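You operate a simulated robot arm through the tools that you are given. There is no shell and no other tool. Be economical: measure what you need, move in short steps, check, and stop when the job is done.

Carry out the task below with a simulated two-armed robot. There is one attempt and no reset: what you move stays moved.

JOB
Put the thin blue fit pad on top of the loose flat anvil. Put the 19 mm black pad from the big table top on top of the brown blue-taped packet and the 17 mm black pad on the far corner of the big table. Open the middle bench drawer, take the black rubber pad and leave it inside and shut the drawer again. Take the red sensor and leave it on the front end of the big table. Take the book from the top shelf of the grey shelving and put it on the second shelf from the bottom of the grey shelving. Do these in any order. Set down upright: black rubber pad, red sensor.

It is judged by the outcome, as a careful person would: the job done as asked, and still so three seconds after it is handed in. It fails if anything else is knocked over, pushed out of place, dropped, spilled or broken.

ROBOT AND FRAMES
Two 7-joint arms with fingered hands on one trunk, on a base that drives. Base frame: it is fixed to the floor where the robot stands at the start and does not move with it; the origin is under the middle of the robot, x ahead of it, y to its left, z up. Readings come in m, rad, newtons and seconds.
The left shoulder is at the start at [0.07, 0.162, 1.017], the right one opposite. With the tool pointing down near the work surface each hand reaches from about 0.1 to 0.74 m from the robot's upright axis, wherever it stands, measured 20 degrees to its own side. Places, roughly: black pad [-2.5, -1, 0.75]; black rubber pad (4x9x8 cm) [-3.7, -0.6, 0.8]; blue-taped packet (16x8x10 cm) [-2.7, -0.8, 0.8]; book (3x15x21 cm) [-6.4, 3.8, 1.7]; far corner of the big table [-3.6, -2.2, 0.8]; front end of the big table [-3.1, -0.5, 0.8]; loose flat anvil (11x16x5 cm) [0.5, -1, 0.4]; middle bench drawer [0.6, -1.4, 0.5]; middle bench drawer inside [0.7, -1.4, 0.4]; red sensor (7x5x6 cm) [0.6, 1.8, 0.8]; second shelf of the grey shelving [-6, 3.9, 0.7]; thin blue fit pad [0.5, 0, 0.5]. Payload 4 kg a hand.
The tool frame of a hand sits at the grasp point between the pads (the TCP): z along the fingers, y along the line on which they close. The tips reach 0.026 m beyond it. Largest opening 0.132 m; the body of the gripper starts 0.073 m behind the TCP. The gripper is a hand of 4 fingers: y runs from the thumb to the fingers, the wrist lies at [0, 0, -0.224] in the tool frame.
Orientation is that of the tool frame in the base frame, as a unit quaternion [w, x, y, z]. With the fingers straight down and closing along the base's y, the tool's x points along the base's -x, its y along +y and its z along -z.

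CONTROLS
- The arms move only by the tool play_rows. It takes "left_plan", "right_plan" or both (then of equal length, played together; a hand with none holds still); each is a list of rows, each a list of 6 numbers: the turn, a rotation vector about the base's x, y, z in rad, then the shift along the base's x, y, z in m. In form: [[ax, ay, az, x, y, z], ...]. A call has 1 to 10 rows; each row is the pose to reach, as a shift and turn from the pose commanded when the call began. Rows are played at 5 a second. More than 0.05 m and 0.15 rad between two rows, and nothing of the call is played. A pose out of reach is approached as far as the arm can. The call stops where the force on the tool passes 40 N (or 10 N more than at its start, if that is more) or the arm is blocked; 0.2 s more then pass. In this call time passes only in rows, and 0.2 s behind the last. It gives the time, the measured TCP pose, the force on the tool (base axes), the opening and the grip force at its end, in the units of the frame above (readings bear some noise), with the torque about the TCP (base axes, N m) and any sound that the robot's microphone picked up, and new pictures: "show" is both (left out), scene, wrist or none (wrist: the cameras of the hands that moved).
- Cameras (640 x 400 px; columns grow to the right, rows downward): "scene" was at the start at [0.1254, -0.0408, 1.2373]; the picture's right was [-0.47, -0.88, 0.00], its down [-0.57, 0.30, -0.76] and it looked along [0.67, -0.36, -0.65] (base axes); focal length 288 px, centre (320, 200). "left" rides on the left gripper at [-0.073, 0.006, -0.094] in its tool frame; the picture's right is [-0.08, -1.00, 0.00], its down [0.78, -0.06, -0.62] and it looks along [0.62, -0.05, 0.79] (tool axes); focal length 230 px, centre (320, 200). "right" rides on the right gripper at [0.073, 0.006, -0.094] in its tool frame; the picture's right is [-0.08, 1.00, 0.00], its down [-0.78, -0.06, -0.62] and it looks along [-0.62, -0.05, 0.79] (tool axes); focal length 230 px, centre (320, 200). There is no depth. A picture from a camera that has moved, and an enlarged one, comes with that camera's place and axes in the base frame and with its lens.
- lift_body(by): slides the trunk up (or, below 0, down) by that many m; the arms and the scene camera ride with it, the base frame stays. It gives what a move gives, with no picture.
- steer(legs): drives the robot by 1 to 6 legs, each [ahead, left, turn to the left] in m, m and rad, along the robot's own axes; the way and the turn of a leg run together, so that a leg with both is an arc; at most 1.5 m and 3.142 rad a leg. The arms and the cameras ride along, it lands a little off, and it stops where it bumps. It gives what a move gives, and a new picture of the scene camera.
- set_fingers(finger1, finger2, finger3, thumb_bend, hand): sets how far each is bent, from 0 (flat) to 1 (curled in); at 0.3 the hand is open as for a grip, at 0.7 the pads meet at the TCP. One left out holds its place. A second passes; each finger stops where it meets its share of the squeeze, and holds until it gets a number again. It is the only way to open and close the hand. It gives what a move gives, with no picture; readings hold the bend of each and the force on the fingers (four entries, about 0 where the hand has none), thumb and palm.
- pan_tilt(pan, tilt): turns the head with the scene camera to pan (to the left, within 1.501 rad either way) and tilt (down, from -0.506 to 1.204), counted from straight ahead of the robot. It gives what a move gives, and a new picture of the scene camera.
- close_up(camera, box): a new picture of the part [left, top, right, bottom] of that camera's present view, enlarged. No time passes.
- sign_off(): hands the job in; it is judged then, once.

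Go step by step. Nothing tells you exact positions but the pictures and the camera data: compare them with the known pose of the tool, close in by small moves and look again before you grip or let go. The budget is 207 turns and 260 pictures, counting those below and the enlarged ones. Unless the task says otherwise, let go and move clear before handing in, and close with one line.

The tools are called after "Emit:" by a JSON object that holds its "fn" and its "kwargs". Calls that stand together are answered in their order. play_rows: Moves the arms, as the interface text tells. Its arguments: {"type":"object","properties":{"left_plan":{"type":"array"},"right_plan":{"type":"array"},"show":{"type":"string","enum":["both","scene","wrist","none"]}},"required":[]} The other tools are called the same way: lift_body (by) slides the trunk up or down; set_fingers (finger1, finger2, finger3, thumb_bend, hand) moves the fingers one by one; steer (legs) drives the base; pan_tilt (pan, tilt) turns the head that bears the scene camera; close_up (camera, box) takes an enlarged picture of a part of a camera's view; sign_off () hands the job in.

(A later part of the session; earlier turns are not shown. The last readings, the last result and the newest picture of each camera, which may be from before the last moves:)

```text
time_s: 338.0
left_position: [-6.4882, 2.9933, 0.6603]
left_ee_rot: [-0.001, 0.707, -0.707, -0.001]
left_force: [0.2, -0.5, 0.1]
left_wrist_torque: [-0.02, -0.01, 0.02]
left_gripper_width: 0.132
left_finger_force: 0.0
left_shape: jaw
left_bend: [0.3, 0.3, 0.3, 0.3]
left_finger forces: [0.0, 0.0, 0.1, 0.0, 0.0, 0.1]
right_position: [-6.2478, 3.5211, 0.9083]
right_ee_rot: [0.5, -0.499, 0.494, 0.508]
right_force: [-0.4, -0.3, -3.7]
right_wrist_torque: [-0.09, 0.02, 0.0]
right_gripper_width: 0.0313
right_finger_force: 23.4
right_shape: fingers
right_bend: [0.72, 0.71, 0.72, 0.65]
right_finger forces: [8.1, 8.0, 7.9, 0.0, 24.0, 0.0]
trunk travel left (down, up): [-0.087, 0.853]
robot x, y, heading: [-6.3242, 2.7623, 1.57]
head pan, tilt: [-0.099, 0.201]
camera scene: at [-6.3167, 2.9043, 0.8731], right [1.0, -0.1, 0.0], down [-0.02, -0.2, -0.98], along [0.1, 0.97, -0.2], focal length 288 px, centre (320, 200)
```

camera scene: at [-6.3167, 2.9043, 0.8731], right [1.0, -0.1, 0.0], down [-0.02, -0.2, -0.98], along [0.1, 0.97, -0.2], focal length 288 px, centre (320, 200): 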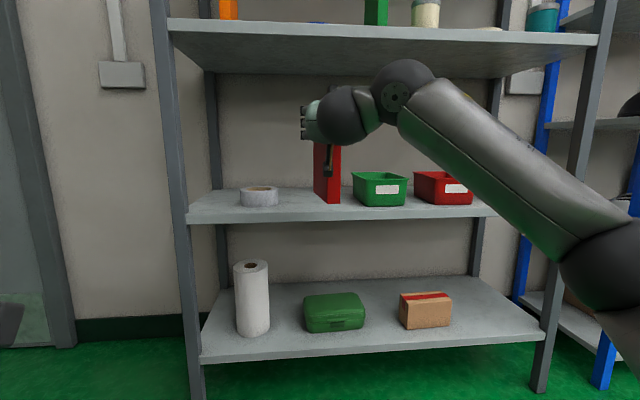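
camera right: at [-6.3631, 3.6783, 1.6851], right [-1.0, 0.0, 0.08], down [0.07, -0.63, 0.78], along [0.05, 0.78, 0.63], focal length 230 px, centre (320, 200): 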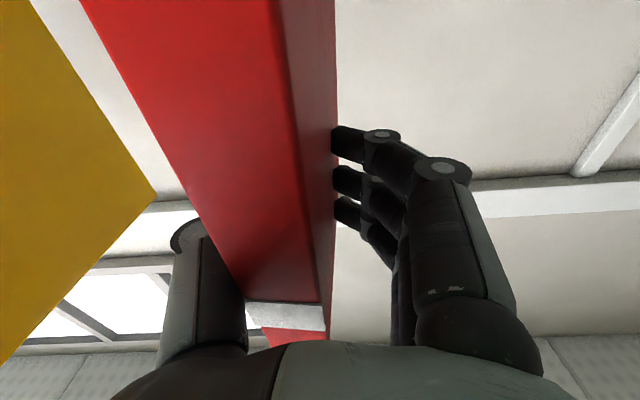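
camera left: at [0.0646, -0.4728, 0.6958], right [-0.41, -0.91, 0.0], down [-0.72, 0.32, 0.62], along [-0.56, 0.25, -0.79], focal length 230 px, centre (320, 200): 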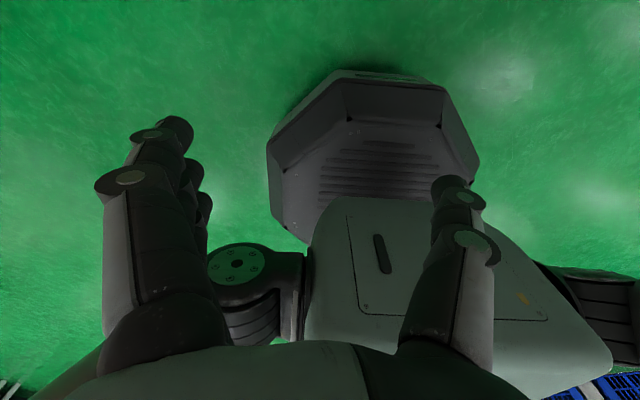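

Clearances on both sides are about 4–5 cm. Driving in 0.25 m, then lowering.

Emit:
{"fn": "steer", "kwargs": {"legs": [[0.25, 0, 0]]}}

Emit:
{"fn": "play_rows", "kwargs": {"right_plan": [[0, 0, 0, 0, 0, -0.02], [0, 0, 0, 0, 0, -0.04], [0, 0, 0, 0, 0, -0.05], [0, 0, 0, 0, 0, -0.056]]}}

```text
time_s: 339.8
left_position: [-6.4887, 3.2439, 0.6592]
left_ee_rot: [-0.001, 0.708, -0.707, -0.001]
left_force: [-0.3, 0.2, -0.9]
left_wrist_torque: [0.03, -0.02, 0.01]
left_gripper_width: 0.1318
left_finger_force: 0.1
left_shape: jaw
left_bend: [0.3, 0.3, 0.3, 0.3]
left_finger forces: [0.0, 0.0, 0.0, 0.1, 0.1, 0.1]
right_position: [-6.2463, 3.7716, 0.9081]
right_ee_rot: [0.5, -0.498, 0.495, 0.507]
right_force: [-0.2, 0.4, -3.9]
right_wrist_torque: [-0.1, -0.01, -0.02]
right_gripper_width: 0.031
right_finger_force: 24.3
right_shape: fingers
right_bend: [0.72, 0.71, 0.72, 0.65]
right_finger forces: [8.2, 8.0, 7.8, 0.0, 24.1, 0.0]
trunk travel left (down, up): [-0.087, 0.853]
robot x, y, heading: [-6.3279, 3.0106, 1.574]
head pan, tilt: [-0.099, 0.201]
camera scene: at [-6.3172, 3.1551, 0.8731], right [1.0, -0.1, 0.0], down [-0.02, -0.2, -0.98], along [0.1, 0.98, -0.2], focal length 288 px, centre (320, 200)
```

scene: 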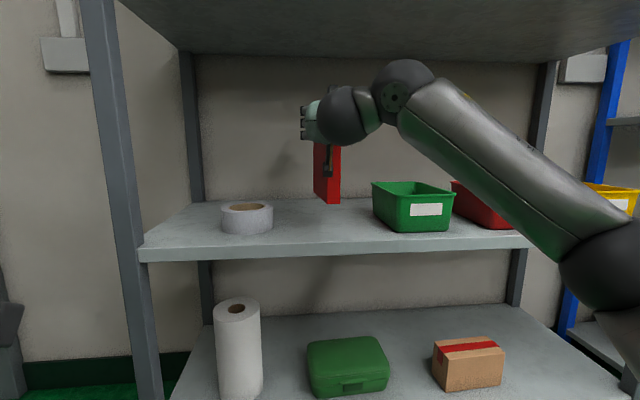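

```text
time_s: 340.8
left_position: [-6.4896, 3.2445, 0.6597]
left_ee_rot: [-0.001, 0.707, -0.707, 0.0]
left_force: [0.2, -0.3, -0.7]
left_wrist_torque: [0.02, -0.02, 0.0]
left_gripper_width: 0.1319
left_finger_force: 0.0
left_shape: jaw
left_bend: [0.3, 0.3, 0.3, 0.3]
left_finger forces: [0.1, 0.0, 0.0, 0.1, 0.1, 0.1]
right_position: [-6.2481, 3.7723, 0.852]
right_ee_rot: [0.5, -0.499, 0.494, 0.507]
right_force: [0.1, 0.5, -3.3]
right_wrist_torque: [-0.07, 0.02, -0.02]
right_gripper_width: 0.031
right_finger_force: 24.4
right_shape: fingers
right_bend: [0.72, 0.71, 0.72, 0.65]
right_finger forces: [8.1, 8.0, 7.9, 0.0, 24.0, 0.0]
trunk travel left (down, up): [-0.087, 0.853]
robot x, y, heading: [-6.326, 3.0087, 1.572]
head pan, tilt: [-0.099, 0.201]
camera scene: at [-6.3172, 3.1549, 0.8732], right [1.0, -0.1, 0.0], down [-0.02, -0.2, -0.98], along [0.1, 0.98, -0.2], focal length 288 px, centre (320, 200)
camera right: at [-6.2515, 3.6795, 0.7787], right [-1.0, -0.01, 0.08], down [0.07, -0.63, 0.78], along [0.04, 0.78, 0.63], focal length 230 px, centre (320, 200)
```

scene: 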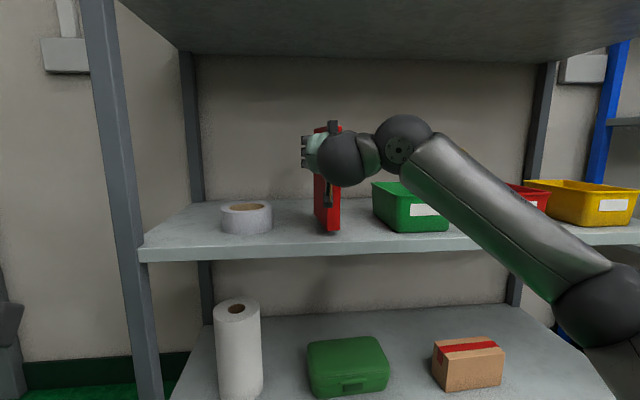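
right: 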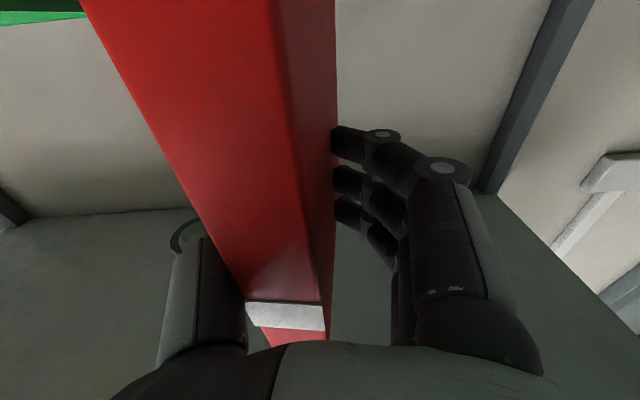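

Near the shelf. Lowering in small steps until contact.

Emit:
{"fn": "play_rows", "kwargs": {"right_plan": [[0, 0, 0, 0, 0, -0.004], [0, 0, 0, 0, 0, -0.008], [0, 0, 0, 0, 0, -0.012], [0, 0, 0, 0, 0, -0.016], [0, 0, 0, 0, 0, -0.02]], "show": "scene"}}

```text
time_s: 342.0
left_position: [-6.4895, 3.2426, 0.6613]
left_ee_rot: [-0.001, 0.707, -0.707, -0.002]
left_force: [-0.1, 0.7, 0.2]
left_wrist_torque: [0.01, -0.01, 0.0]
left_gripper_width: 0.132
left_finger_force: 0.0
left_shape: jaw
left_bend: [0.3, 0.3, 0.3, 0.3]
left_finger forces: [0.0, 0.0, 0.0, 0.0, 0.0, 0.0]
right_position: [-6.2484, 3.7687, 0.8379]
right_ee_rot: [0.501, -0.496, 0.494, 0.509]
right_force: [-1.0, 6.4, 19.2]
right_wrist_torque: [0.33, -0.17, 0.06]
right_gripper_width: 0.0309
right_finger_force: 23.0
right_shape: fingers
right_bend: [0.72, 0.71, 0.72, 0.65]
right_finger forces: [7.4, 7.9, 8.1, 0.0, 22.9, 0.0]
trunk travel left (down, up): [-0.087, 0.853]
robot x, y, heading: [-6.3269, 3.017, 1.571]
head pan, tilt: [-0.099, 0.201]
camera scene: at [-6.3177, 3.1532, 0.874], right [1.0, -0.1, 0.0], down [-0.02, -0.2, -0.98], along [0.1, 0.98, -0.2], focal length 288 px, centre (320, 200)
```

scene: 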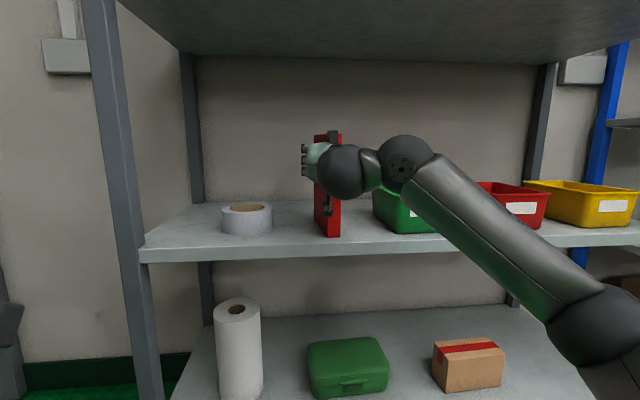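

Contact with the shelf. Easing the load, then opening slightly and checking the book stands.

Emit:
{"fn": "play_rows", "kwargs": {"right_plan": [[0, 0, 0, 0, 0, 0.006]], "show": "none"}}

Emit:
{"fn": "set_fingers", "kwargs": {"hand": "right", "finger1": 0.66, "finger2": 0.66, "finger3": 0.66, "thumb_bend": 0.61}}

Emit:
{"fn": "close_up", "kwargs": {"camera": "right", "box": [0, 0, 640, 400]}}

Emit:
{"fn": "close_up", "kwargs": {"camera": "scene", "box": [260, 110, 420, 250]}}

```text
time_s: 342.4
left_position: [-6.4908, 3.243, 0.6605]
left_ee_rot: [0.001, -0.706, 0.708, 0.001]
left_force: [-0.2, 0.5, 1.0]
left_wrist_torque: [-0.01, 0.03, -0.01]
left_gripper_width: 0.1318
left_finger_force: 0.1
left_shape: jaw
left_bend: [0.3, 0.3, 0.3, 0.3]
left_finger forces: [0.0, 0.0, 0.0, 0.0, 0.1, 0.0]
right_position: [-6.2483, 3.7701, 0.8394]
right_ee_rot: [0.501, -0.498, 0.494, 0.507]
right_force: [0.0, -4.4, 7.3]
right_wrist_torque: [0.21, -0.02, -0.02]
right_gripper_width: 0.0311
right_finger_force: 24.3
right_shape: fingers
right_bend: [0.72, 0.72, 0.72, 0.65]
right_finger forces: [8.3, 8.4, 8.2, 0.0, 24.5, 0.1]
trunk travel left (down, up): [-0.087, 0.853]
robot x, y, heading: [-6.3264, 3.0116, 1.57]
head pan, tilt: [-0.099, 0.201]
```

```text
time_s: 343.4
left_position: [-6.4895, 3.2442, 0.6607]
left_ee_rot: [0.0, -0.707, 0.707, 0.0]
left_force: [0.2, 0.0, 1.0]
left_wrist_torque: [-0.01, -0.01, 0.01]
left_gripper_width: 0.1319
left_finger_force: 0.1
left_shape: jaw
left_bend: [0.3, 0.3, 0.3, 0.3]
left_finger forces: [0.0, 0.1, 0.0, 0.1, 0.0, 0.1]
right_position: [-6.2466, 3.7719, 0.8377]
right_ee_rot: [0.499, -0.499, 0.495, 0.506]
right_force: [1.0, -0.2, -4.1]
right_wrist_torque: [-0.07, -0.02, 0.02]
right_gripper_width: 0.0341
right_finger_force: 2.3
right_shape: fingers
right_bend: [0.65, 0.65, 0.65, 0.6]
right_finger forces: [0.9, 0.8, 0.8, 0.0, 2.4, 0.1]
trunk travel left (down, up): [-0.087, 0.853]
robot x, y, heading: [-6.3262, 3.0134, 1.573]
head pan, tilt: [-0.099, 0.201]
```

```text
1.00 times, centred on (320, 200) of right (not enlarged: the box is as wide or as high as the picture)
camera zoom: at [-6.2516, 3.6793, 0.7642], right [-1.0, -0.01, 0.08], down [0.07, -0.63, 0.78], along [0.04, 0.78, 0.62], focal length 230 px, centre (320, 200)
```

zoom: 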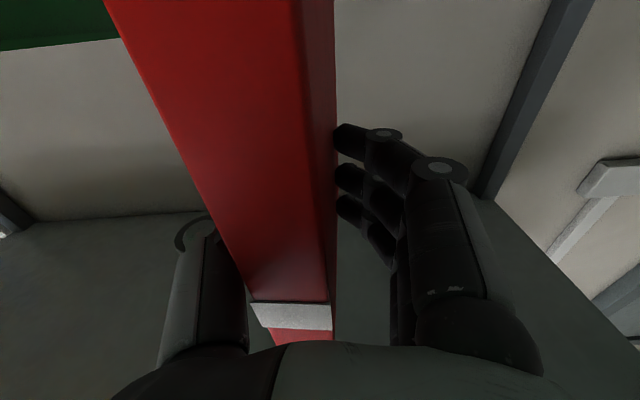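

```text
2.86 times, centred on (340, 180) of scene
camera zoom: at [-6.3172, 3.1547, 0.8731], right [1.0, -0.1, 0.0], down [-0.02, -0.2, -0.98], along [0.1, 0.98, -0.2], focal length 823 px, centre (263, 257)
```

zoom: 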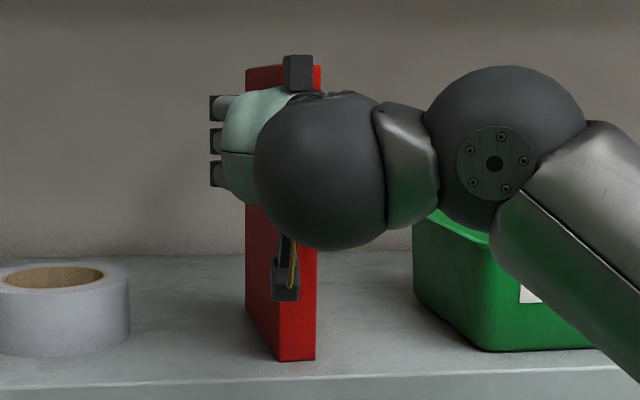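

The book's weight is still partly on the fingers. Lowering 3 mm, then opening more.

Emit:
{"fn": "play_rows", "kwargs": {"right_plan": [[0, 0, 0, 0, 0, -0.002], [0, 0, 0, 0, 0, -0.004]], "show": "none"}}

Emit:
{"fn": "set_fingers", "kwargs": {"hand": "right", "finger1": 0.6, "finger2": 0.6, "finger3": 0.6, "thumb_bend": 0.55}}

Emit:
{"fn": "close_up", "kwargs": {"camera": "right", "box": [0, 0, 640, 400]}}

Emit:
{"fn": "close_up", "kwargs": {"camera": "scene", "box": [260, 110, 420, 250]}}

```text
time_s: 344.0
left_position: [-6.4902, 3.2434, 0.6609]
left_ee_rot: [0.001, -0.707, 0.707, 0.002]
left_force: [-0.2, 0.0, 0.8]
left_wrist_torque: [0.01, 0.02, 0.0]
left_gripper_width: 0.1318
left_finger_force: 0.0
left_shape: jaw
left_bend: [0.3, 0.3, 0.3, 0.3]
left_finger forces: [0.0, 0.0, 0.1, 0.0, 0.0, 0.0]
right_position: [-6.2477, 3.7713, 0.8368]
right_ee_rot: [0.5, -0.497, 0.494, 0.509]
right_force: [-0.2, 0.9, 2.6]
right_wrist_torque: [0.13, -0.02, 0.0]
right_gripper_width: 0.0338
right_finger_force: 2.8
right_shape: fingers
right_bend: [0.65, 0.65, 0.65, 0.6]
right_finger forces: [0.9, 0.9, 1.0, 0.0, 2.3, 0.1]
trunk travel left (down, up): [-0.087, 0.853]
robot x, y, heading: [-6.3271, 3.0154, 1.571]
head pan, tilt: [-0.099, 0.201]
```

```text
time_s: 345.0
left_position: [-6.4899, 3.2437, 0.661]
left_ee_rot: [0.0, 0.707, -0.707, 0.0]
left_force: [0.1, -0.2, 0.4]
left_wrist_torque: [-0.02, 0.0, -0.05]
left_gripper_width: 0.1319
left_finger_force: 0.1
left_shape: jaw
left_bend: [0.3, 0.3, 0.3, 0.3]
left_finger forces: [0.1, 0.0, 0.1, 0.1, 0.0, 0.1]
right_position: [-6.2474, 3.772, 0.8341]
right_ee_rot: [0.499, -0.499, 0.494, 0.508]
right_force: [-0.6, -0.4, 0.2]
right_wrist_torque: [0.0, -0.01, 0.03]
right_gripper_width: 0.0459
right_finger_force: 0.0
right_shape: fingers
right_bend: [0.6, 0.6, 0.6, 0.55]
right_finger forces: [0.0, 0.0, 0.0, 0.1, 0.1, 0.1]
trunk travel left (down, up): [-0.087, 0.853]
robot x, y, heading: [-6.3259, 3.011, 1.574]
head pan, tilt: [-0.099, 0.201]
```

```text
1.00 times, centred on (320, 200) of right (not enlarged: the box is as wide or as high as the picture)
camera zoom: at [-6.2521, 3.679, 0.7611], right [-1.0, -0.01, 0.08], down [0.07, -0.63, 0.78], along [0.04, 0.78, 0.63], focal length 230 px, centre (320, 200)
```

zoom: 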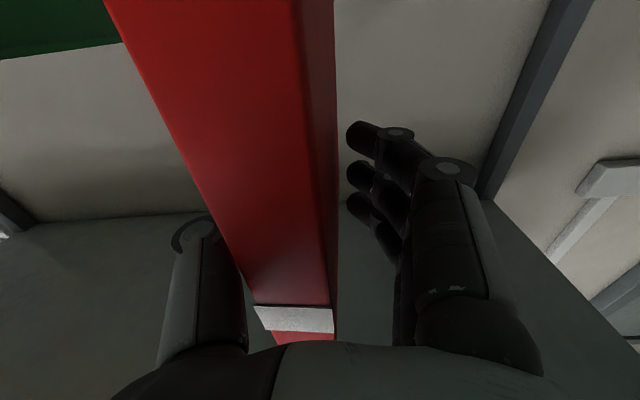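

```text
2.86 times, centred on (340, 180) of scene
camera zoom: at [-6.3173, 3.1544, 0.8733], right [1.0, -0.1, 0.0], down [-0.02, -0.2, -0.98], along [0.1, 0.98, -0.2], focal length 823 px, centre (263, 257)
```

zoom: 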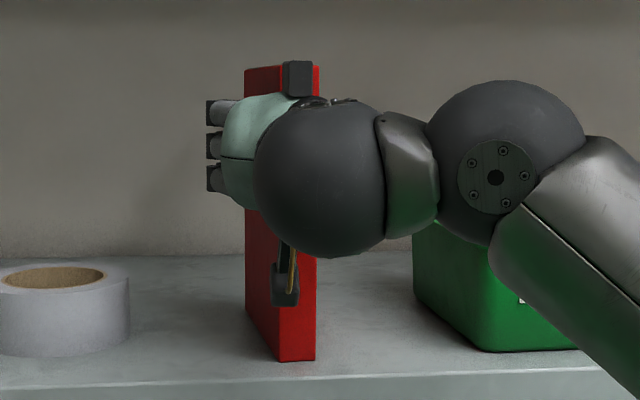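

The book stands freely. Opening more and withdrawing straight back.

Emit:
{"fn": "set_fingers", "kwargs": {"hand": "right", "finger1": 0.52, "finger2": 0.52, "finger3": 0.52, "thumb_bend": 0.45}}

Emit:
{"fn": "play_rows", "kwargs": {"right_plan": [[0, 0, 0, 0, -0.02, 0], [0, 0, 0, 0, -0.045, 0], [0, 0, 0, 0, -0.08, 0], [0, 0, 0, 0, -0.12, 0]], "show": "wrist"}}

Emit:
{"fn": "steer", "kwargs": {"legs": [[-0.5, 0, 0]]}}

```text
time_s: 346.0
left_position: [-6.4891, 3.2425, 0.6601]
left_ee_rot: [0.001, -0.707, 0.707, 0.001]
left_force: [0.3, -0.6, -0.2]
left_wrist_torque: [0.0, 0.04, 0.0]
left_gripper_width: 0.1321
left_finger_force: 0.1
left_shape: jaw
left_bend: [0.3, 0.3, 0.3, 0.3]
left_finger forces: [0.1, 0.0, 0.0, 0.0, 0.0, 0.0]
right_position: [-6.2473, 3.7724, 0.8347]
right_ee_rot: [0.5, -0.498, 0.495, 0.507]
right_force: [0.0, 0.6, -0.3]
right_wrist_torque: [0.03, 0.04, 0.03]
right_gripper_width: 0.0748
right_finger_force: 0.0
right_shape: fingers
right_bend: [0.52, 0.52, 0.52, 0.45]
right_finger forces: [0.0, 0.1, 0.0, 0.0, 0.0, 0.0]
trunk travel left (down, up): [-0.087, 0.853]
robot x, y, heading: [-6.3299, 3.0133, 1.568]
head pan, tilt: [-0.099, 0.201]
```

```text
time_s: 347.0
left_position: [-6.4893, 3.2433, 0.6611]
left_ee_rot: [0.0, -0.706, 0.708, 0.001]
left_force: [-0.1, 0.2, 0.3]
left_wrist_torque: [0.0, 0.01, -0.01]
left_gripper_width: 0.132
left_finger_force: 0.0
left_shape: jaw
left_bend: [0.3, 0.3, 0.3, 0.3]
left_finger forces: [0.1, 0.0, 0.1, 0.0, 0.0, 0.0]
right_position: [-6.2476, 3.6527, 0.8364]
right_ee_rot: [0.501, -0.498, 0.494, 0.507]
right_force: [0.1, -0.5, -0.4]
right_wrist_torque: [-0.01, 0.02, -0.03]
right_gripper_width: 0.0748
right_finger_force: 0.1
right_shape: fingers
right_bend: [0.52, 0.52, 0.52, 0.45]
right_finger forces: [0.0, 0.0, 0.0, 0.0, 0.1, 0.0]
trunk travel left (down, up): [-0.087, 0.853]
robot x, y, heading: [-6.3254, 3.0119, 1.571]
head pan, tilt: [-0.099, 0.201]
camera right: at [-6.2502, 3.5597, 0.7616], right [-1.0, -0.01, 0.08], down [0.07, -0.63, 0.78], along [0.04, 0.78, 0.63], focal length 230 px, centre (320, 200)
```

right: 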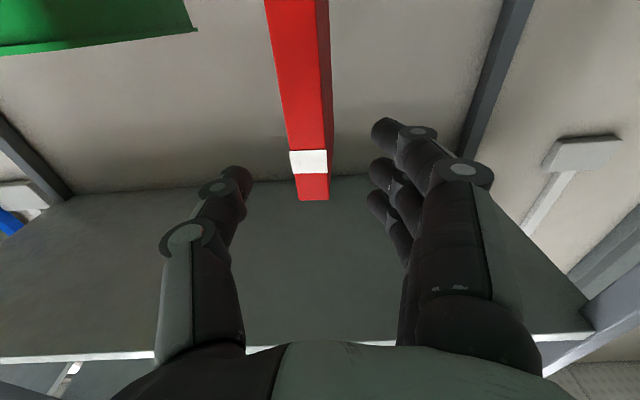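

```text
time_s: 350.0
left_position: [-6.4883, 2.7449, 0.6608]
left_ee_rot: [-0.001, 0.707, -0.707, -0.001]
left_force: [1.1, -0.4, 0.5]
left_wrist_torque: [0.01, 0.0, -0.02]
left_gripper_width: 0.1319
left_finger_force: 0.1
left_shape: jaw
left_bend: [0.3, 0.3, 0.3, 0.3]
left_finger forces: [0.0, 0.0, 0.0, 0.1, 0.0, 0.0]
right_position: [-6.2458, 3.1548, 0.8353]
right_ee_rot: [0.5, -0.498, 0.494, 0.508]
right_force: [-0.8, 0.2, 0.7]
right_wrist_torque: [-0.01, 0.0, -0.04]
right_gripper_width: 0.0751
right_finger_force: 0.0
right_shape: fingers
right_bend: [0.52, 0.52, 0.52, 0.45]
right_finger forces: [0.0, 0.1, 0.0, 0.0, 0.0, 0.0]
trunk travel left (down, up): [-0.087, 0.853]
robot x, y, heading: [-6.3252, 2.5117, 1.576]
head pan, tilt: [-0.099, 0.201]
camera scene: at [-6.3162, 2.6564, 0.8733], right [1.0, -0.1, 0.0], down [-0.02, -0.2, -0.98], along [0.1, 0.98, -0.2], focal length 288 px, centre (320, 200)
```

scene: 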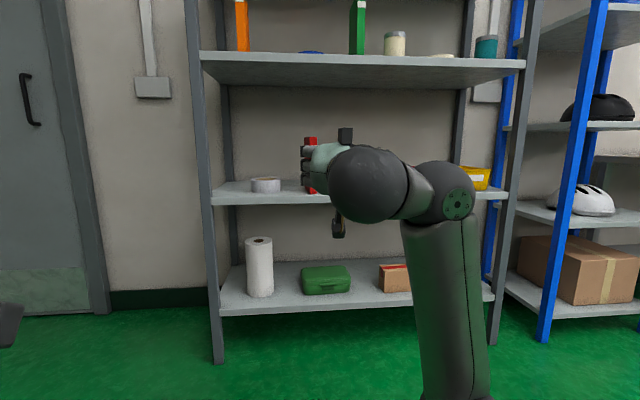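

The book stands on the second shelf. Now back to the big table for the rubber pad: raise the trunk, turn, drive, and set the right hand pointing down.

Emit:
{"fn": "lift_body", "kwargs": {"by": 0.4}}

Emit:
{"fn": "steer", "kwargs": {"legs": [[0, 0, -1.576], [1.4, 0, 0], [0.4, 0, 0], [0, -1.5, 0], [0, -1.45, 0]]}}

Emit:
{"fn": "play_rows", "kwargs": {"right_plan": [[0, 0.15, 0, -0.02, 0, 0], [0, 0.3, 0, -0.04, 0, 0], [0, 0.45, 0, -0.06, 0, 0], [0, 0.6, 0, -0.08, 0, -0.01], [0, 0.75, 0, -0.1, 0, -0.02], [0, 0.9, 0, -0.12, 0, -0.04], [0, 1.05, 0, -0.14, -0.02, -0.06], [0, 1.2, 0, -0.16, -0.04, -0.08], [0, 1.35, 0, -0.18, -0.06, -0.1], [0, 1.5, 0, -0.2, -0.08, -0.12]], "show": "none"}}

Emit:
{"fn": "pan_tilt", "kwargs": {"pan": 0.1, "tilt": 0.5}}

```text
time_s: 353.8
left_position: [-6.4882, 2.7463, 1.06]
left_ee_rot: [0.0, 0.707, -0.707, -0.001]
left_force: [0.2, 0.2, 0.5]
left_wrist_torque: [0.0, 0.0, 0.01]
left_gripper_width: 0.1321
left_finger_force: 0.1
left_shape: jaw
left_bend: [0.3, 0.3, 0.3, 0.3]
left_finger forces: [0.0, 0.0, 0.0, 0.0, 0.0, 0.0]
right_position: [-6.2464, 3.1546, 1.2359]
right_ee_rot: [0.499, -0.5, 0.494, 0.507]
right_force: [-0.6, 0.0, 0.2]
right_wrist_torque: [-0.02, -0.01, 0.03]
right_gripper_width: 0.0752
right_finger_force: 0.1
right_shape: fingers
right_bend: [0.52, 0.52, 0.52, 0.45]
right_finger forces: [0.1, 0.0, 0.0, 0.0, 0.0, 0.1]
trunk travel left (down, up): [-0.487, 0.453]
robot x, y, heading: [-6.3247, 2.5158, 1.569]
head pan, tilt: [-0.099, 0.201]
```

```text
time_s: 380.7
left_position: [-4.2539, -0.2944, 1.0604]
left_ee_rot: [0.001, -0.007, 1.0, 0.001]
left_force: [-0.1, -1.1, 0.4]
left_wrist_torque: [-0.01, 0.01, 0.0]
left_gripper_width: 0.1321
left_finger_force: 0.0
left_shape: jaw
left_bend: [0.3, 0.3, 0.3, 0.3]
left_finger forces: [0.2, 0.1, 0.0, 0.0, 0.0, 0.0]
right_position: [-3.8403, -0.5303, 1.2343]
right_ee_rot: [0.712, -0.008, 0.702, 0.011]
right_force: [0.1, 1.0, -0.3]
right_wrist_torque: [0.01, -0.01, -0.01]
right_gripper_width: 0.0752
right_finger_force: 0.0
right_shape: fingers
right_bend: [0.52, 0.52, 0.52, 0.45]
right_finger forces: [0.0, 0.0, 0.0, 0.0, 0.1, 0.0]
trunk travel left (down, up): [-0.487, 0.453]
robot x, y, heading: [-4.4828, -0.4606, 0.021]
head pan, tilt: [-0.099, 0.201]
camera scene: at [-4.339, -0.4681, 1.2733], right [-0.08, -1.0, 0.0], down [-0.2, 0.02, -0.98], along [0.98, -0.08, -0.2], focal length 288 px, centre (320, 200)
```

scene: 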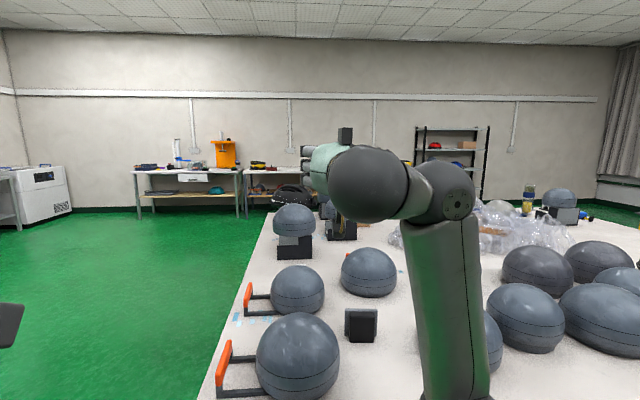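

```text
time_s: 382.9
left_position: [-4.2439, -0.2962, 1.0585]
left_ee_rot: [-0.005, -0.007, 1.0, 0.002]
left_force: [1.4, -0.7, -0.5]
left_wrist_torque: [0.03, 0.11, 0.04]
left_gripper_width: 0.1318
left_finger_force: 0.1
left_shape: jaw
left_bend: [0.3, 0.3, 0.3, 0.3]
left_finger forces: [0.0, 0.1, 0.0, 0.1, 0.0, 0.0]
right_position: [-3.772, -0.4945, 1.0744]
right_ee_rot: [0.036, 0.003, 0.999, 0.015]
right_force: [1.4, -0.5, -0.8]
right_wrist_torque: [0.02, 0.12, 0.01]
right_gripper_width: 0.0756
right_finger_force: 0.0
right_shape: fingers
right_bend: [0.52, 0.52, 0.52, 0.45]
right_finger forces: [0.0, 0.0, 0.0, 0.1, 0.0, 0.0]
right hand out of reach, approached as far as the arm can: row 2, 3, 4, 5, 6, 7, 8, 9, 10
trunk travel left (down, up): [-0.487, 0.453]
robot x, y, heading: [-4.4841, -0.4577, 0.021]
head pan, tilt: [-0.099, 0.201]
```

```text
time_s: 383.7
left_position: [-4.2546, -0.2933, 1.0605]
left_ee_rot: [0.002, -0.007, 1.0, 0.0]
left_force: [-0.2, 0.2, -0.6]
left_wrist_torque: [0.02, 0.0, 0.0]
left_gripper_width: 0.1321
left_finger_force: 0.0
left_shape: jaw
left_bend: [0.3, 0.3, 0.3, 0.3]
left_finger forces: [0.0, 0.0, 0.0, 0.0, 0.1, 0.0]
right_position: [-3.7831, -0.4902, 1.0841]
right_ee_rot: [0.044, 0.001, 0.999, 0.013]
right_force: [-0.2, -0.5, -0.3]
right_wrist_torque: [-0.02, -0.03, 0.01]
right_gripper_width: 0.0756
right_finger_force: 0.0
right_shape: fingers
right_bend: [0.52, 0.52, 0.52, 0.45]
right_finger forces: [0.0, 0.0, 0.0, 0.0, 0.0, 0.1]
trunk travel left (down, up): [-0.487, 0.453]
robot x, y, heading: [-4.4822, -0.4569, 0.021]
head pan, tilt: [0.099, 0.499]
camera scene: at [-4.3425, -0.4496, 1.2458], right [0.12, -0.99, 0.0], down [-0.47, -0.06, -0.88], along [0.87, 0.1, -0.48], focal length 288 px, centre (320, 200)
```

scene: 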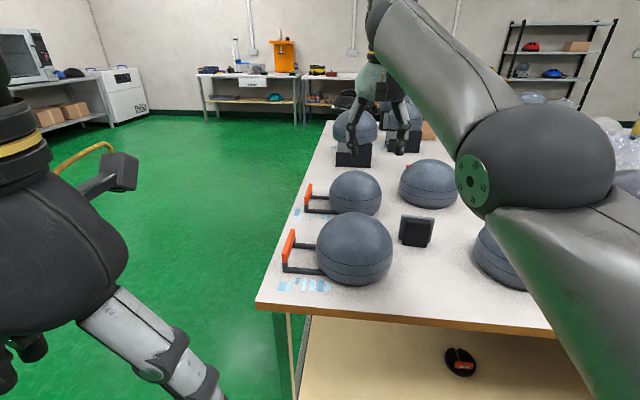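

The rubber pad is at (−3.693, −0.628, centre z 0.815), 9 cm wide facing me, 4 cm thick, with headforms close left and right. I'll grip across its thickness: retract, then yaw the hand −90°.

Emit:
{"fn": "play_rows", "kwargs": {"right_plan": [[0, 0, 0, -0.04, -0.01, 0.02], [0, 0, 0, -0.08, -0.02, 0.03], [0, 0, 0, -0.12, -0.04, 0.04], [0, 0, 0, -0.16, -0.06, 0.04], [0, 0, 0, -0.2, -0.08, 0.04], [0, 0, 0, -0.24, -0.1, 0.04]], "show": "none"}}

Emit:
{"fn": "play_rows", "kwargs": {"right_plan": [[0, 0, -0.15, 0, 0, 0], [0, 0, -0.3, 0, 0, 0], [0, 0, -0.45, 0, 0, 0], [0, 0, -0.6, 0, 0, 0], [0, 0, -0.75, 0, 0, 0], [0, 0, -0.9, 0, 0, 0], [0, 0, -1.05, 0, 0, 0], [0, 0, -1.2, 0, 0, 0], [0, 0, -1.35, 0, 0, 0], [0, 0, -1.5, 0, 0, 0]]}}

```text
time_s: 385.1
left_position: [-4.253, -0.2923, 1.0606]
left_ee_rot: [0.001, -0.007, 1.0, 0.0]
left_force: [-0.3, -0.4, 0.2]
left_wrist_torque: [0.02, 0.02, 0.02]
left_gripper_width: 0.1319
left_finger_force: 0.1
left_shape: jaw
left_bend: [0.3, 0.3, 0.3, 0.3]
left_finger forces: [0.0, 0.0, 0.0, 0.0, 0.0, 0.0]
right_position: [-3.8014, -0.4981, 1.1249]
right_ee_rot: [0.043, 0.001, 0.999, 0.012]
right_force: [0.2, -0.1, 0.1]
right_wrist_torque: [-0.01, -0.01, -0.02]
right_gripper_width: 0.0755
right_finger_force: 0.0
right_shape: fingers
right_bend: [0.52, 0.52, 0.52, 0.45]
right_finger forces: [0.1, 0.1, 0.0, 0.1, 0.0, 0.0]
right hand out of reach, approached as far as the arm can: row 1, 2, 3, 4, 5, 6
trunk travel left (down, up): [-0.487, 0.453]
robot x, y, heading: [-4.4804, -0.4576, 0.019]
head pan, tilt: [0.099, 0.499]
```

```text
time_s: 387.3
left_position: [-4.2533, -0.2938, 1.0596]
left_ee_rot: [0.002, -0.007, 1.0, 0.0]
left_force: [0.9, -0.4, 0.3]
left_wrist_torque: [0.0, 0.02, -0.01]
left_gripper_width: 0.1319
left_finger_force: 0.1
left_shape: jaw
left_bend: [0.3, 0.3, 0.3, 0.3]
left_finger forces: [0.0, 0.1, 0.1, 0.1, 0.1, 0.0]
right_position: [-3.8083, -0.4856, 1.1475]
right_ee_rot: [0.059, 0.634, 0.77, 0.036]
right_force: [0.6, -0.2, -0.1]
right_wrist_torque: [0.01, 0.02, -0.01]
right_gripper_width: 0.0754
right_finger_force: 0.1
right_shape: fingers
right_bend: [0.52, 0.52, 0.52, 0.45]
right_finger forces: [0.1, 0.1, 0.0, 0.0, 0.0, 0.0]
right hand out of reach, approached as far as the arm can: row 4, 5, 6, 7, 8, 9, 10
trunk travel left (down, up): [-0.487, 0.453]
robot x, y, heading: [-4.4828, -0.4539, 0.019]
head pan, tilt: [0.099, 0.499]
camera scene: at [-4.341, -0.4499, 1.2455], right [0.12, -0.99, 0.0], down [-0.48, -0.06, -0.88], along [0.87, 0.1, -0.48], focal length 288 px, centre (320, 200)
camera right: at [-3.8277, -0.4119, 1.238], right [0.98, 0.12, 0.13], down [0.0, -0.77, 0.64], along [0.18, -0.63, -0.76], focal length 230 px, centre (320, 200)
```

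scene: 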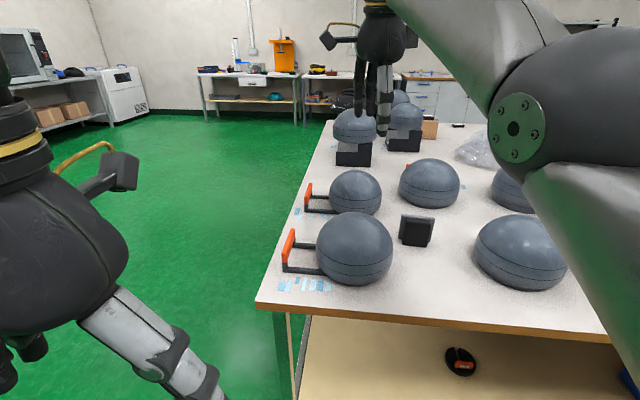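
right: 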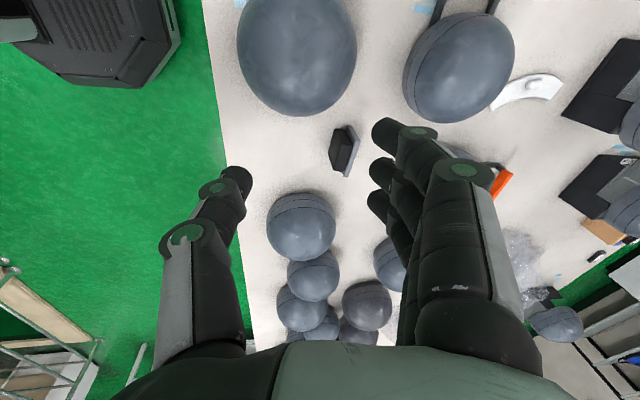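

The arm is caught near a joint limit at this extension. I'll try lowering and shifting right to free it, finishing the yaw.

Emit:
{"fn": "play_rows", "kwargs": {"right_plan": [[0, 0, 0, 0, -0.03, -0.02], [0, 0, 0, 0, -0.06, -0.04], [0, 0, 0, 0, -0.09, -0.06], [0, 0, 0, 0, -0.12, -0.08], [0, 0, 0, 0, -0.14, -0.1]], "show": "scene"}}

```text
time_s: 388.5
left_position: [-4.2528, -0.295, 1.0616]
left_ee_rot: [0.001, -0.007, 1.0, 0.001]
left_force: [1.1, 0.5, -0.1]
left_wrist_torque: [0.03, 0.05, 0.02]
left_gripper_width: 0.1317
left_finger_force: 0.1
left_shape: jaw
left_bend: [0.3, 0.3, 0.3, 0.3]
left_finger forces: [0.0, 0.1, 0.0, 0.0, 0.1, 0.1]
right_position: [-3.7598, -0.6212, 1.0609]
right_ee_rot: [0.058, 0.633, 0.771, 0.036]
right_force: [0.1, 0.2, -0.3]
right_wrist_torque: [0.01, 0.01, 0.03]
right_gripper_width: 0.0754
right_finger_force: 0.0
right_shape: fingers
right_bend: [0.52, 0.52, 0.52, 0.45]
right_finger forces: [0.0, 0.0, 0.1, 0.1, 0.1, 0.0]
right hand out of reach, approached as far as the arm can: row 1, 2, 3, 4, 5
trunk travel left (down, up): [-0.487, 0.453]
robot x, y, heading: [-4.4841, -0.46, 0.022]
head pan, tilt: [0.099, 0.499]
camera scene: at [-4.3406, -0.4502, 1.2455], right [0.12, -0.99, 0.0], down [-0.48, -0.06, -0.88], along [0.87, 0.1, -0.48], focal length 288 px, centre (320, 200)
```

scene: 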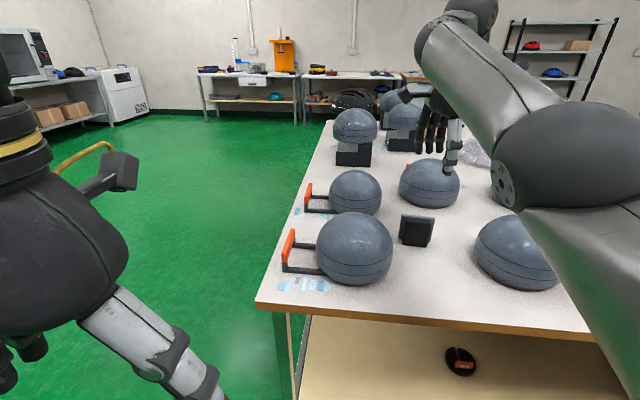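

I'll back away to open space and re-pose the arm there.

Emit:
{"fn": "steer", "kwargs": {"legs": [[-0.3, 0, -0.02]]}}

Emit:
{"fn": "play_rows", "kwargs": {"right_plan": [[0, -0.05, 0.15, -0.03, 0, -0.03], [0, -0.15, 0.28, -0.06, 0, -0.06], [0, -0.25, 0.4, -0.09, 0, -0.09], [0, -0.35, 0.5, -0.12, 0, -0.12], [0, -0.45, 0.6, -0.15, 0, -0.14]], "show": "scene"}}

```text
time_s: 390.5
left_position: [-4.551, -0.3005, 1.0604]
left_ee_rot: [0.001, 0.003, 1.0, 0.0]
left_force: [0.6, 0.7, 0.0]
left_wrist_torque: [-0.02, -0.02, 0.01]
left_gripper_width: 0.1319
left_finger_force: 0.2
left_shape: jaw
left_bend: [0.3, 0.3, 0.3, 0.3]
left_finger forces: [0.0, 0.0, 0.1, 0.1, 0.1, 0.0]
right_position: [-4.0642, -0.6356, 1.0618]
right_ee_rot: [0.059, 0.641, 0.764, 0.037]
right_force: [-0.2, 0.0, -0.5]
right_wrist_torque: [0.03, -0.01, 0.03]
right_gripper_width: 0.0756
right_finger_force: 0.0
right_shape: fingers
right_bend: [0.52, 0.52, 0.52, 0.45]
right_finger forces: [0.0, 0.0, 0.0, 0.0, 0.1, 0.1]
trunk travel left (down, up): [-0.487, 0.453]
robot x, y, heading: [-4.7822, -0.4599, -0.007]
head pan, tilt: [0.099, 0.499]
camera scene: at [-4.6427, -0.4546, 1.2456], right [0.1, -1.0, 0.0], down [-0.48, -0.05, -0.88], along [0.87, 0.08, -0.48], focal length 288 px, centre (320, 200)
```

scene: 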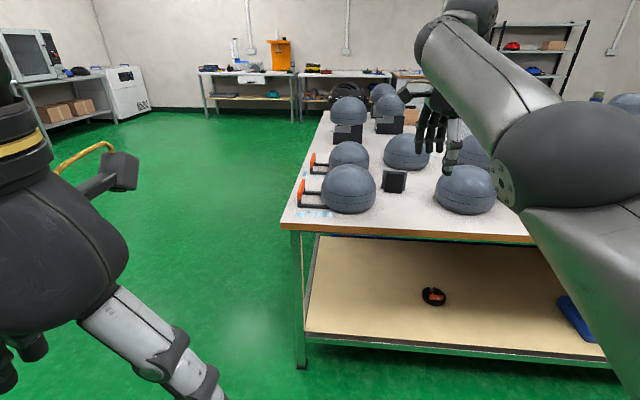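

```text
refused: row 1 steps farther than a row can; nothing moved
```

Emit:
{"fn": "play_rows", "kwargs": {"right_plan": [[0, 0, 0.14, 0, 0, -0.04], [0, 0, 0.28, 0, 0, -0.08], [0, 0, 0.42, 0, 0, -0.12], [0, 0, 0.56, -0.02, 0, -0.16], [0, 0, 0.7, -0.04, 0.02, -0.2], [0, 0, 0.84, -0.07, 0.03, -0.22], [0, 0, 0.98, -0.11, 0.03, -0.22], [0, 0, 1.12, -0.15, 0.03, -0.22], [0, 0, 1.25, -0.19, 0.03, -0.22], [0, 0, 1.37, -0.23, 0.03, -0.22]], "show": "scene"}}

```text
time_s: 392.7
left_position: [-4.5511, -0.3, 1.0603]
left_ee_rot: [0.0, 0.003, 1.0, 0.002]
left_force: [-0.1, -0.3, -0.1]
left_wrist_torque: [0.03, 0.04, -0.02]
left_gripper_width: 0.1323
left_finger_force: 0.0
left_shape: jaw
left_bend: [0.3, 0.3, 0.3, 0.3]
left_finger forces: [0.0, 0.1, 0.0, 0.0, 0.1, 0.1]
right_position: [-4.0873, -0.49, 0.7935]
right_ee_rot: [0.022, 0.016, 0.998, 0.065]
right_force: [1.1, 0.5, -0.1]
right_wrist_torque: [0.07, 0.01, 0.02]
right_gripper_width: 0.0757
right_finger_force: 0.1
right_shape: fingers
right_bend: [0.52, 0.52, 0.52, 0.45]
right_finger forces: [0.1, 0.0, 0.0, 0.1, 0.0, 0.0]
right hand out of reach, approached as far as the arm can: row 1, 2, 3, 4, 5, 6, 7, 8, 9, 10
trunk travel left (down, up): [-0.487, 0.453]
robot x, y, heading: [-4.7871, -0.4603, -0.001]
head pan, tilt: [0.099, 0.499]
camera scene: at [-4.6413, -0.4563, 1.2454], right [0.1, -1.0, 0.0], down [-0.48, -0.04, -0.88], along [0.87, 0.09, -0.48], focal length 288 px, centre (320, 200)
```

scene: 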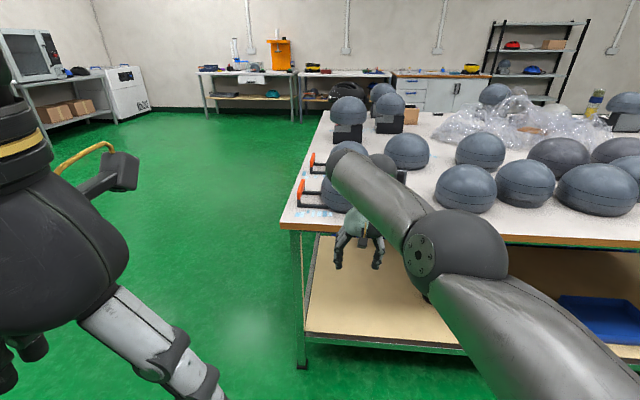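

Emit:
{"fn": "play_rows", "kwargs": {"right_plan": [[0, 0, 0, -0.02, -0.04, 0], [0, 0, 0, -0.04, -0.08, 0], [0, 0, 0, -0.06, -0.12, 0], [0, 0, 0, -0.1, -0.14, 0], [0, 0, 0, -0.14, -0.16, 0], [0, 0, 0, -0.18, -0.18, 0], [0, 0, 0, -0.22, -0.2, 0], [0, 0, 0, -0.26, -0.2, 0], [0, 0, 0, -0.3, -0.2, 0]], "show": "scene"}}

```text
time_s: 394.7
left_position: [-4.5506, -0.2989, 1.0599]
left_ee_rot: [0.0, 0.003, 1.0, 0.0]
left_force: [0.6, -1.1, -0.6]
left_wrist_torque: [-0.03, -0.04, 0.0]
left_gripper_width: 0.1317
left_finger_force: 0.0
left_shape: jaw
left_bend: [0.3, 0.3, 0.3, 0.3]
left_finger forces: [0.1, 0.0, 0.0, 0.1, 0.1, 0.0]
right_position: [-4.0638, -0.6149, 0.7818]
right_ee_rot: [0.023, 0.012, 0.997, 0.066]
right_force: [-0.3, -0.1, 0.4]
right_wrist_torque: [-0.02, 0.0, -0.02]
right_gripper_width: 0.0758
right_finger_force: 0.0
right_shape: fingers
right_bend: [0.52, 0.52, 0.52, 0.45]
right_finger forces: [0.0, 0.1, 0.1, 0.0, 0.1, 0.0]
right hand out of reach, approached as far as the arm can: row 1, 2, 3, 4, 5, 6, 7, 8, 9
trunk travel left (down, up): [-0.487, 0.453]
robot x, y, heading: [-4.785, -0.4607, -0.002]
head pan, tilt: [0.099, 0.499]
camera scene: at [-4.6421, -0.4551, 1.2455], right [0.1, -1.0, 0.0], down [-0.48, -0.05, -0.88], along [0.87, 0.08, -0.48], focal length 288 px, centre (320, 200)
```

scene: 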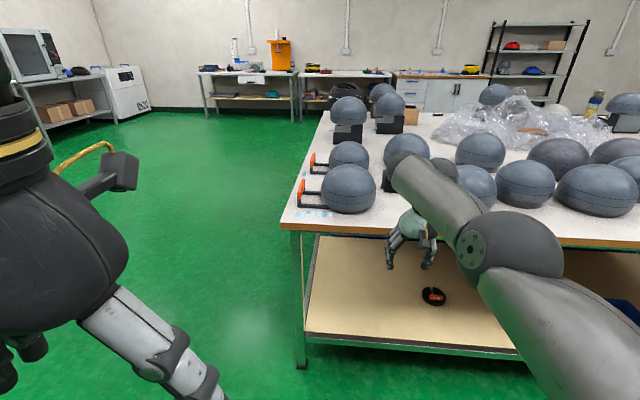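

The right arm is folded elbow-low and won't retract, which suits pulling a drawer later. The left arm is fresh, so I'll pick the rubber pad with it from the front end, where no yaw is needed. Raising the right hand and driving around.

Emit:
{"fn": "play_rows", "kwargs": {"right_plan": [[0, 0, 0, 0, 0, 0.04], [0, 0, 0, 0, 0, 0.08], [0, 0, 0, 0, 0, 0.12], [0, 0, 0, 0, 0, 0.16], [0, 0, 0, 0, 0, 0.2], [0, 0, 0, 0, 0, 0.24], [0, 0, 0, 0, -0.03, 0.27], [0, 0, 0, 0, -0.06, 0.3]], "show": "none"}}

Emit:
{"fn": "steer", "kwargs": {"legs": [[0, 1.3, 0], [0, 0, -1.57], [0, 0.95, 0]]}}

Emit:
{"fn": "pan_tilt", "kwargs": {"pan": 0.0, "tilt": 0.45}}

```text
time_s: 396.5
left_position: [-4.5518, -0.3009, 1.0608]
left_ee_rot: [0.002, 0.003, 1.0, 0.001]
left_force: [-0.7, -0.3, 0.0]
left_wrist_torque: [0.0, -0.01, 0.01]
left_gripper_width: 0.1319
left_finger_force: 0.1
left_shape: jaw
left_bend: [0.3, 0.3, 0.3, 0.3]
left_finger forces: [0.0, 0.0, 0.1, 0.0, 0.0, 0.0]
right_position: [-4.0664, -0.677, 1.0846]
right_ee_rot: [0.024, 0.014, 0.997, 0.066]
right_force: [0.5, -1.0, -0.7]
right_wrist_torque: [0.02, -0.02, 0.03]
right_gripper_width: 0.0758
right_finger_force: 0.1
right_shape: fingers
right_bend: [0.52, 0.52, 0.52, 0.45]
right_finger forces: [0.1, 0.0, 0.0, 0.0, 0.0, 0.1]
right hand out of reach, approached as far as the arm can: row 5
trunk travel left (down, up): [-0.487, 0.453]
robot x, y, heading: [-4.7807, -0.4627, -0.004]
head pan, tilt: [0.099, 0.499]
```

```text
time_s: 411.5
left_position: [-3.6607, 0.6401, 1.0602]
left_ee_rot: [0.001, 0.702, 0.712, 0.0]
left_force: [-0.8, 0.8, -0.4]
left_wrist_torque: [0.03, -0.02, 0.0]
left_gripper_width: 0.132
left_finger_force: 0.1
left_shape: jaw
left_bend: [0.3, 0.3, 0.3, 0.3]
left_finger forces: [0.0, 0.0, 0.1, 0.1, 0.0, 0.0]
right_position: [-4.0248, 0.1465, 1.0839]
right_ee_rot: [0.062, 0.707, 0.704, 0.031]
right_force: [0.1, -1.0, -1.0]
right_wrist_torque: [-0.02, -0.01, -0.01]
right_gripper_width: 0.0755
right_finger_force: 0.0
right_shape: fingers
right_bend: [0.52, 0.52, 0.52, 0.45]
right_finger forces: [0.0, 0.0, 0.0, 0.0, 0.1, 0.0]
trunk travel left (down, up): [-0.487, 0.453]
robot x, y, heading: [-3.8267, 0.8689, -1.548]
head pan, tilt: [0.099, 0.499]
camera scene: at [-3.8153, 0.728, 1.2456], right [-0.99, -0.12, 0.0], down [-0.06, 0.48, -0.88], along [0.1, -0.87, -0.48], focal length 288 px, centre (320, 200)
```

scene: 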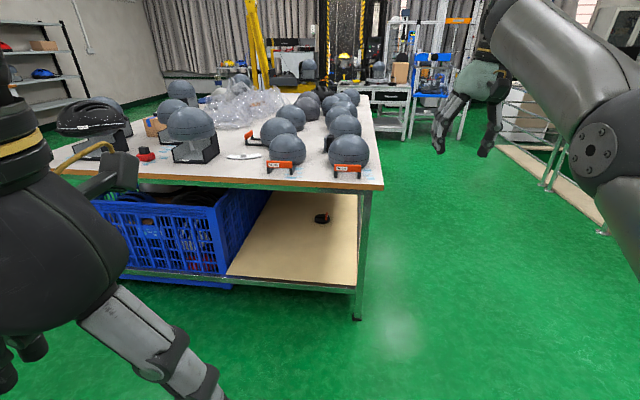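

```text
time_s: 412.2
left_position: [-3.6604, 0.6419, 1.0612]
left_ee_rot: [0.001, 0.702, 0.712, -0.001]
left_force: [-0.4, 0.1, -0.1]
left_wrist_torque: [0.03, 0.0, -0.02]
left_gripper_width: 0.1319
left_finger_force: 0.1
left_shape: jaw
left_bend: [0.3, 0.3, 0.3, 0.3]
left_finger forces: [0.0, 0.0, 0.0, 0.1, 0.0, 0.0]
right_position: [-4.0255, 0.1471, 1.0838]
right_ee_rot: [0.062, 0.707, 0.704, 0.031]
right_force: [-1.0, 0.5, 0.2]
right_wrist_torque: [-0.03, -0.01, 0.0]
right_gripper_width: 0.0759
right_finger_force: 0.1
right_shape: fingers
right_bend: [0.52, 0.52, 0.52, 0.45]
right_finger forces: [0.1, 0.0, 0.0, 0.0, 0.0, 0.1]
trunk travel left (down, up): [-0.487, 0.453]
robot x, y, heading: [-3.8277, 0.8695, -1.55]
head pan, tilt: [0.0, 0.45]
camera scene: at [-3.8245, 0.7265, 1.25], right [-1.0, -0.02, 0.0], down [-0.01, 0.44, -0.9], along [0.02, -0.9, -0.44], focal length 288 px, centre (320, 200)
```

scene: 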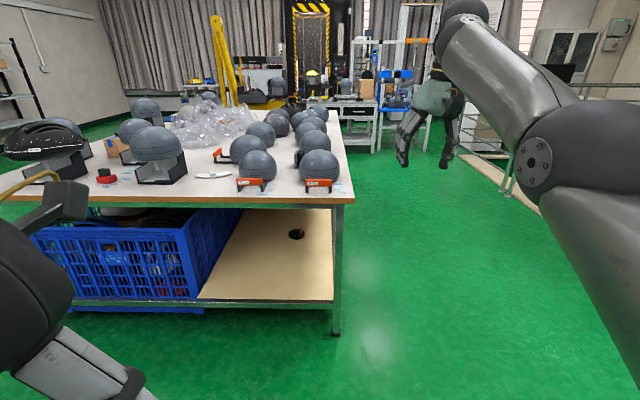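

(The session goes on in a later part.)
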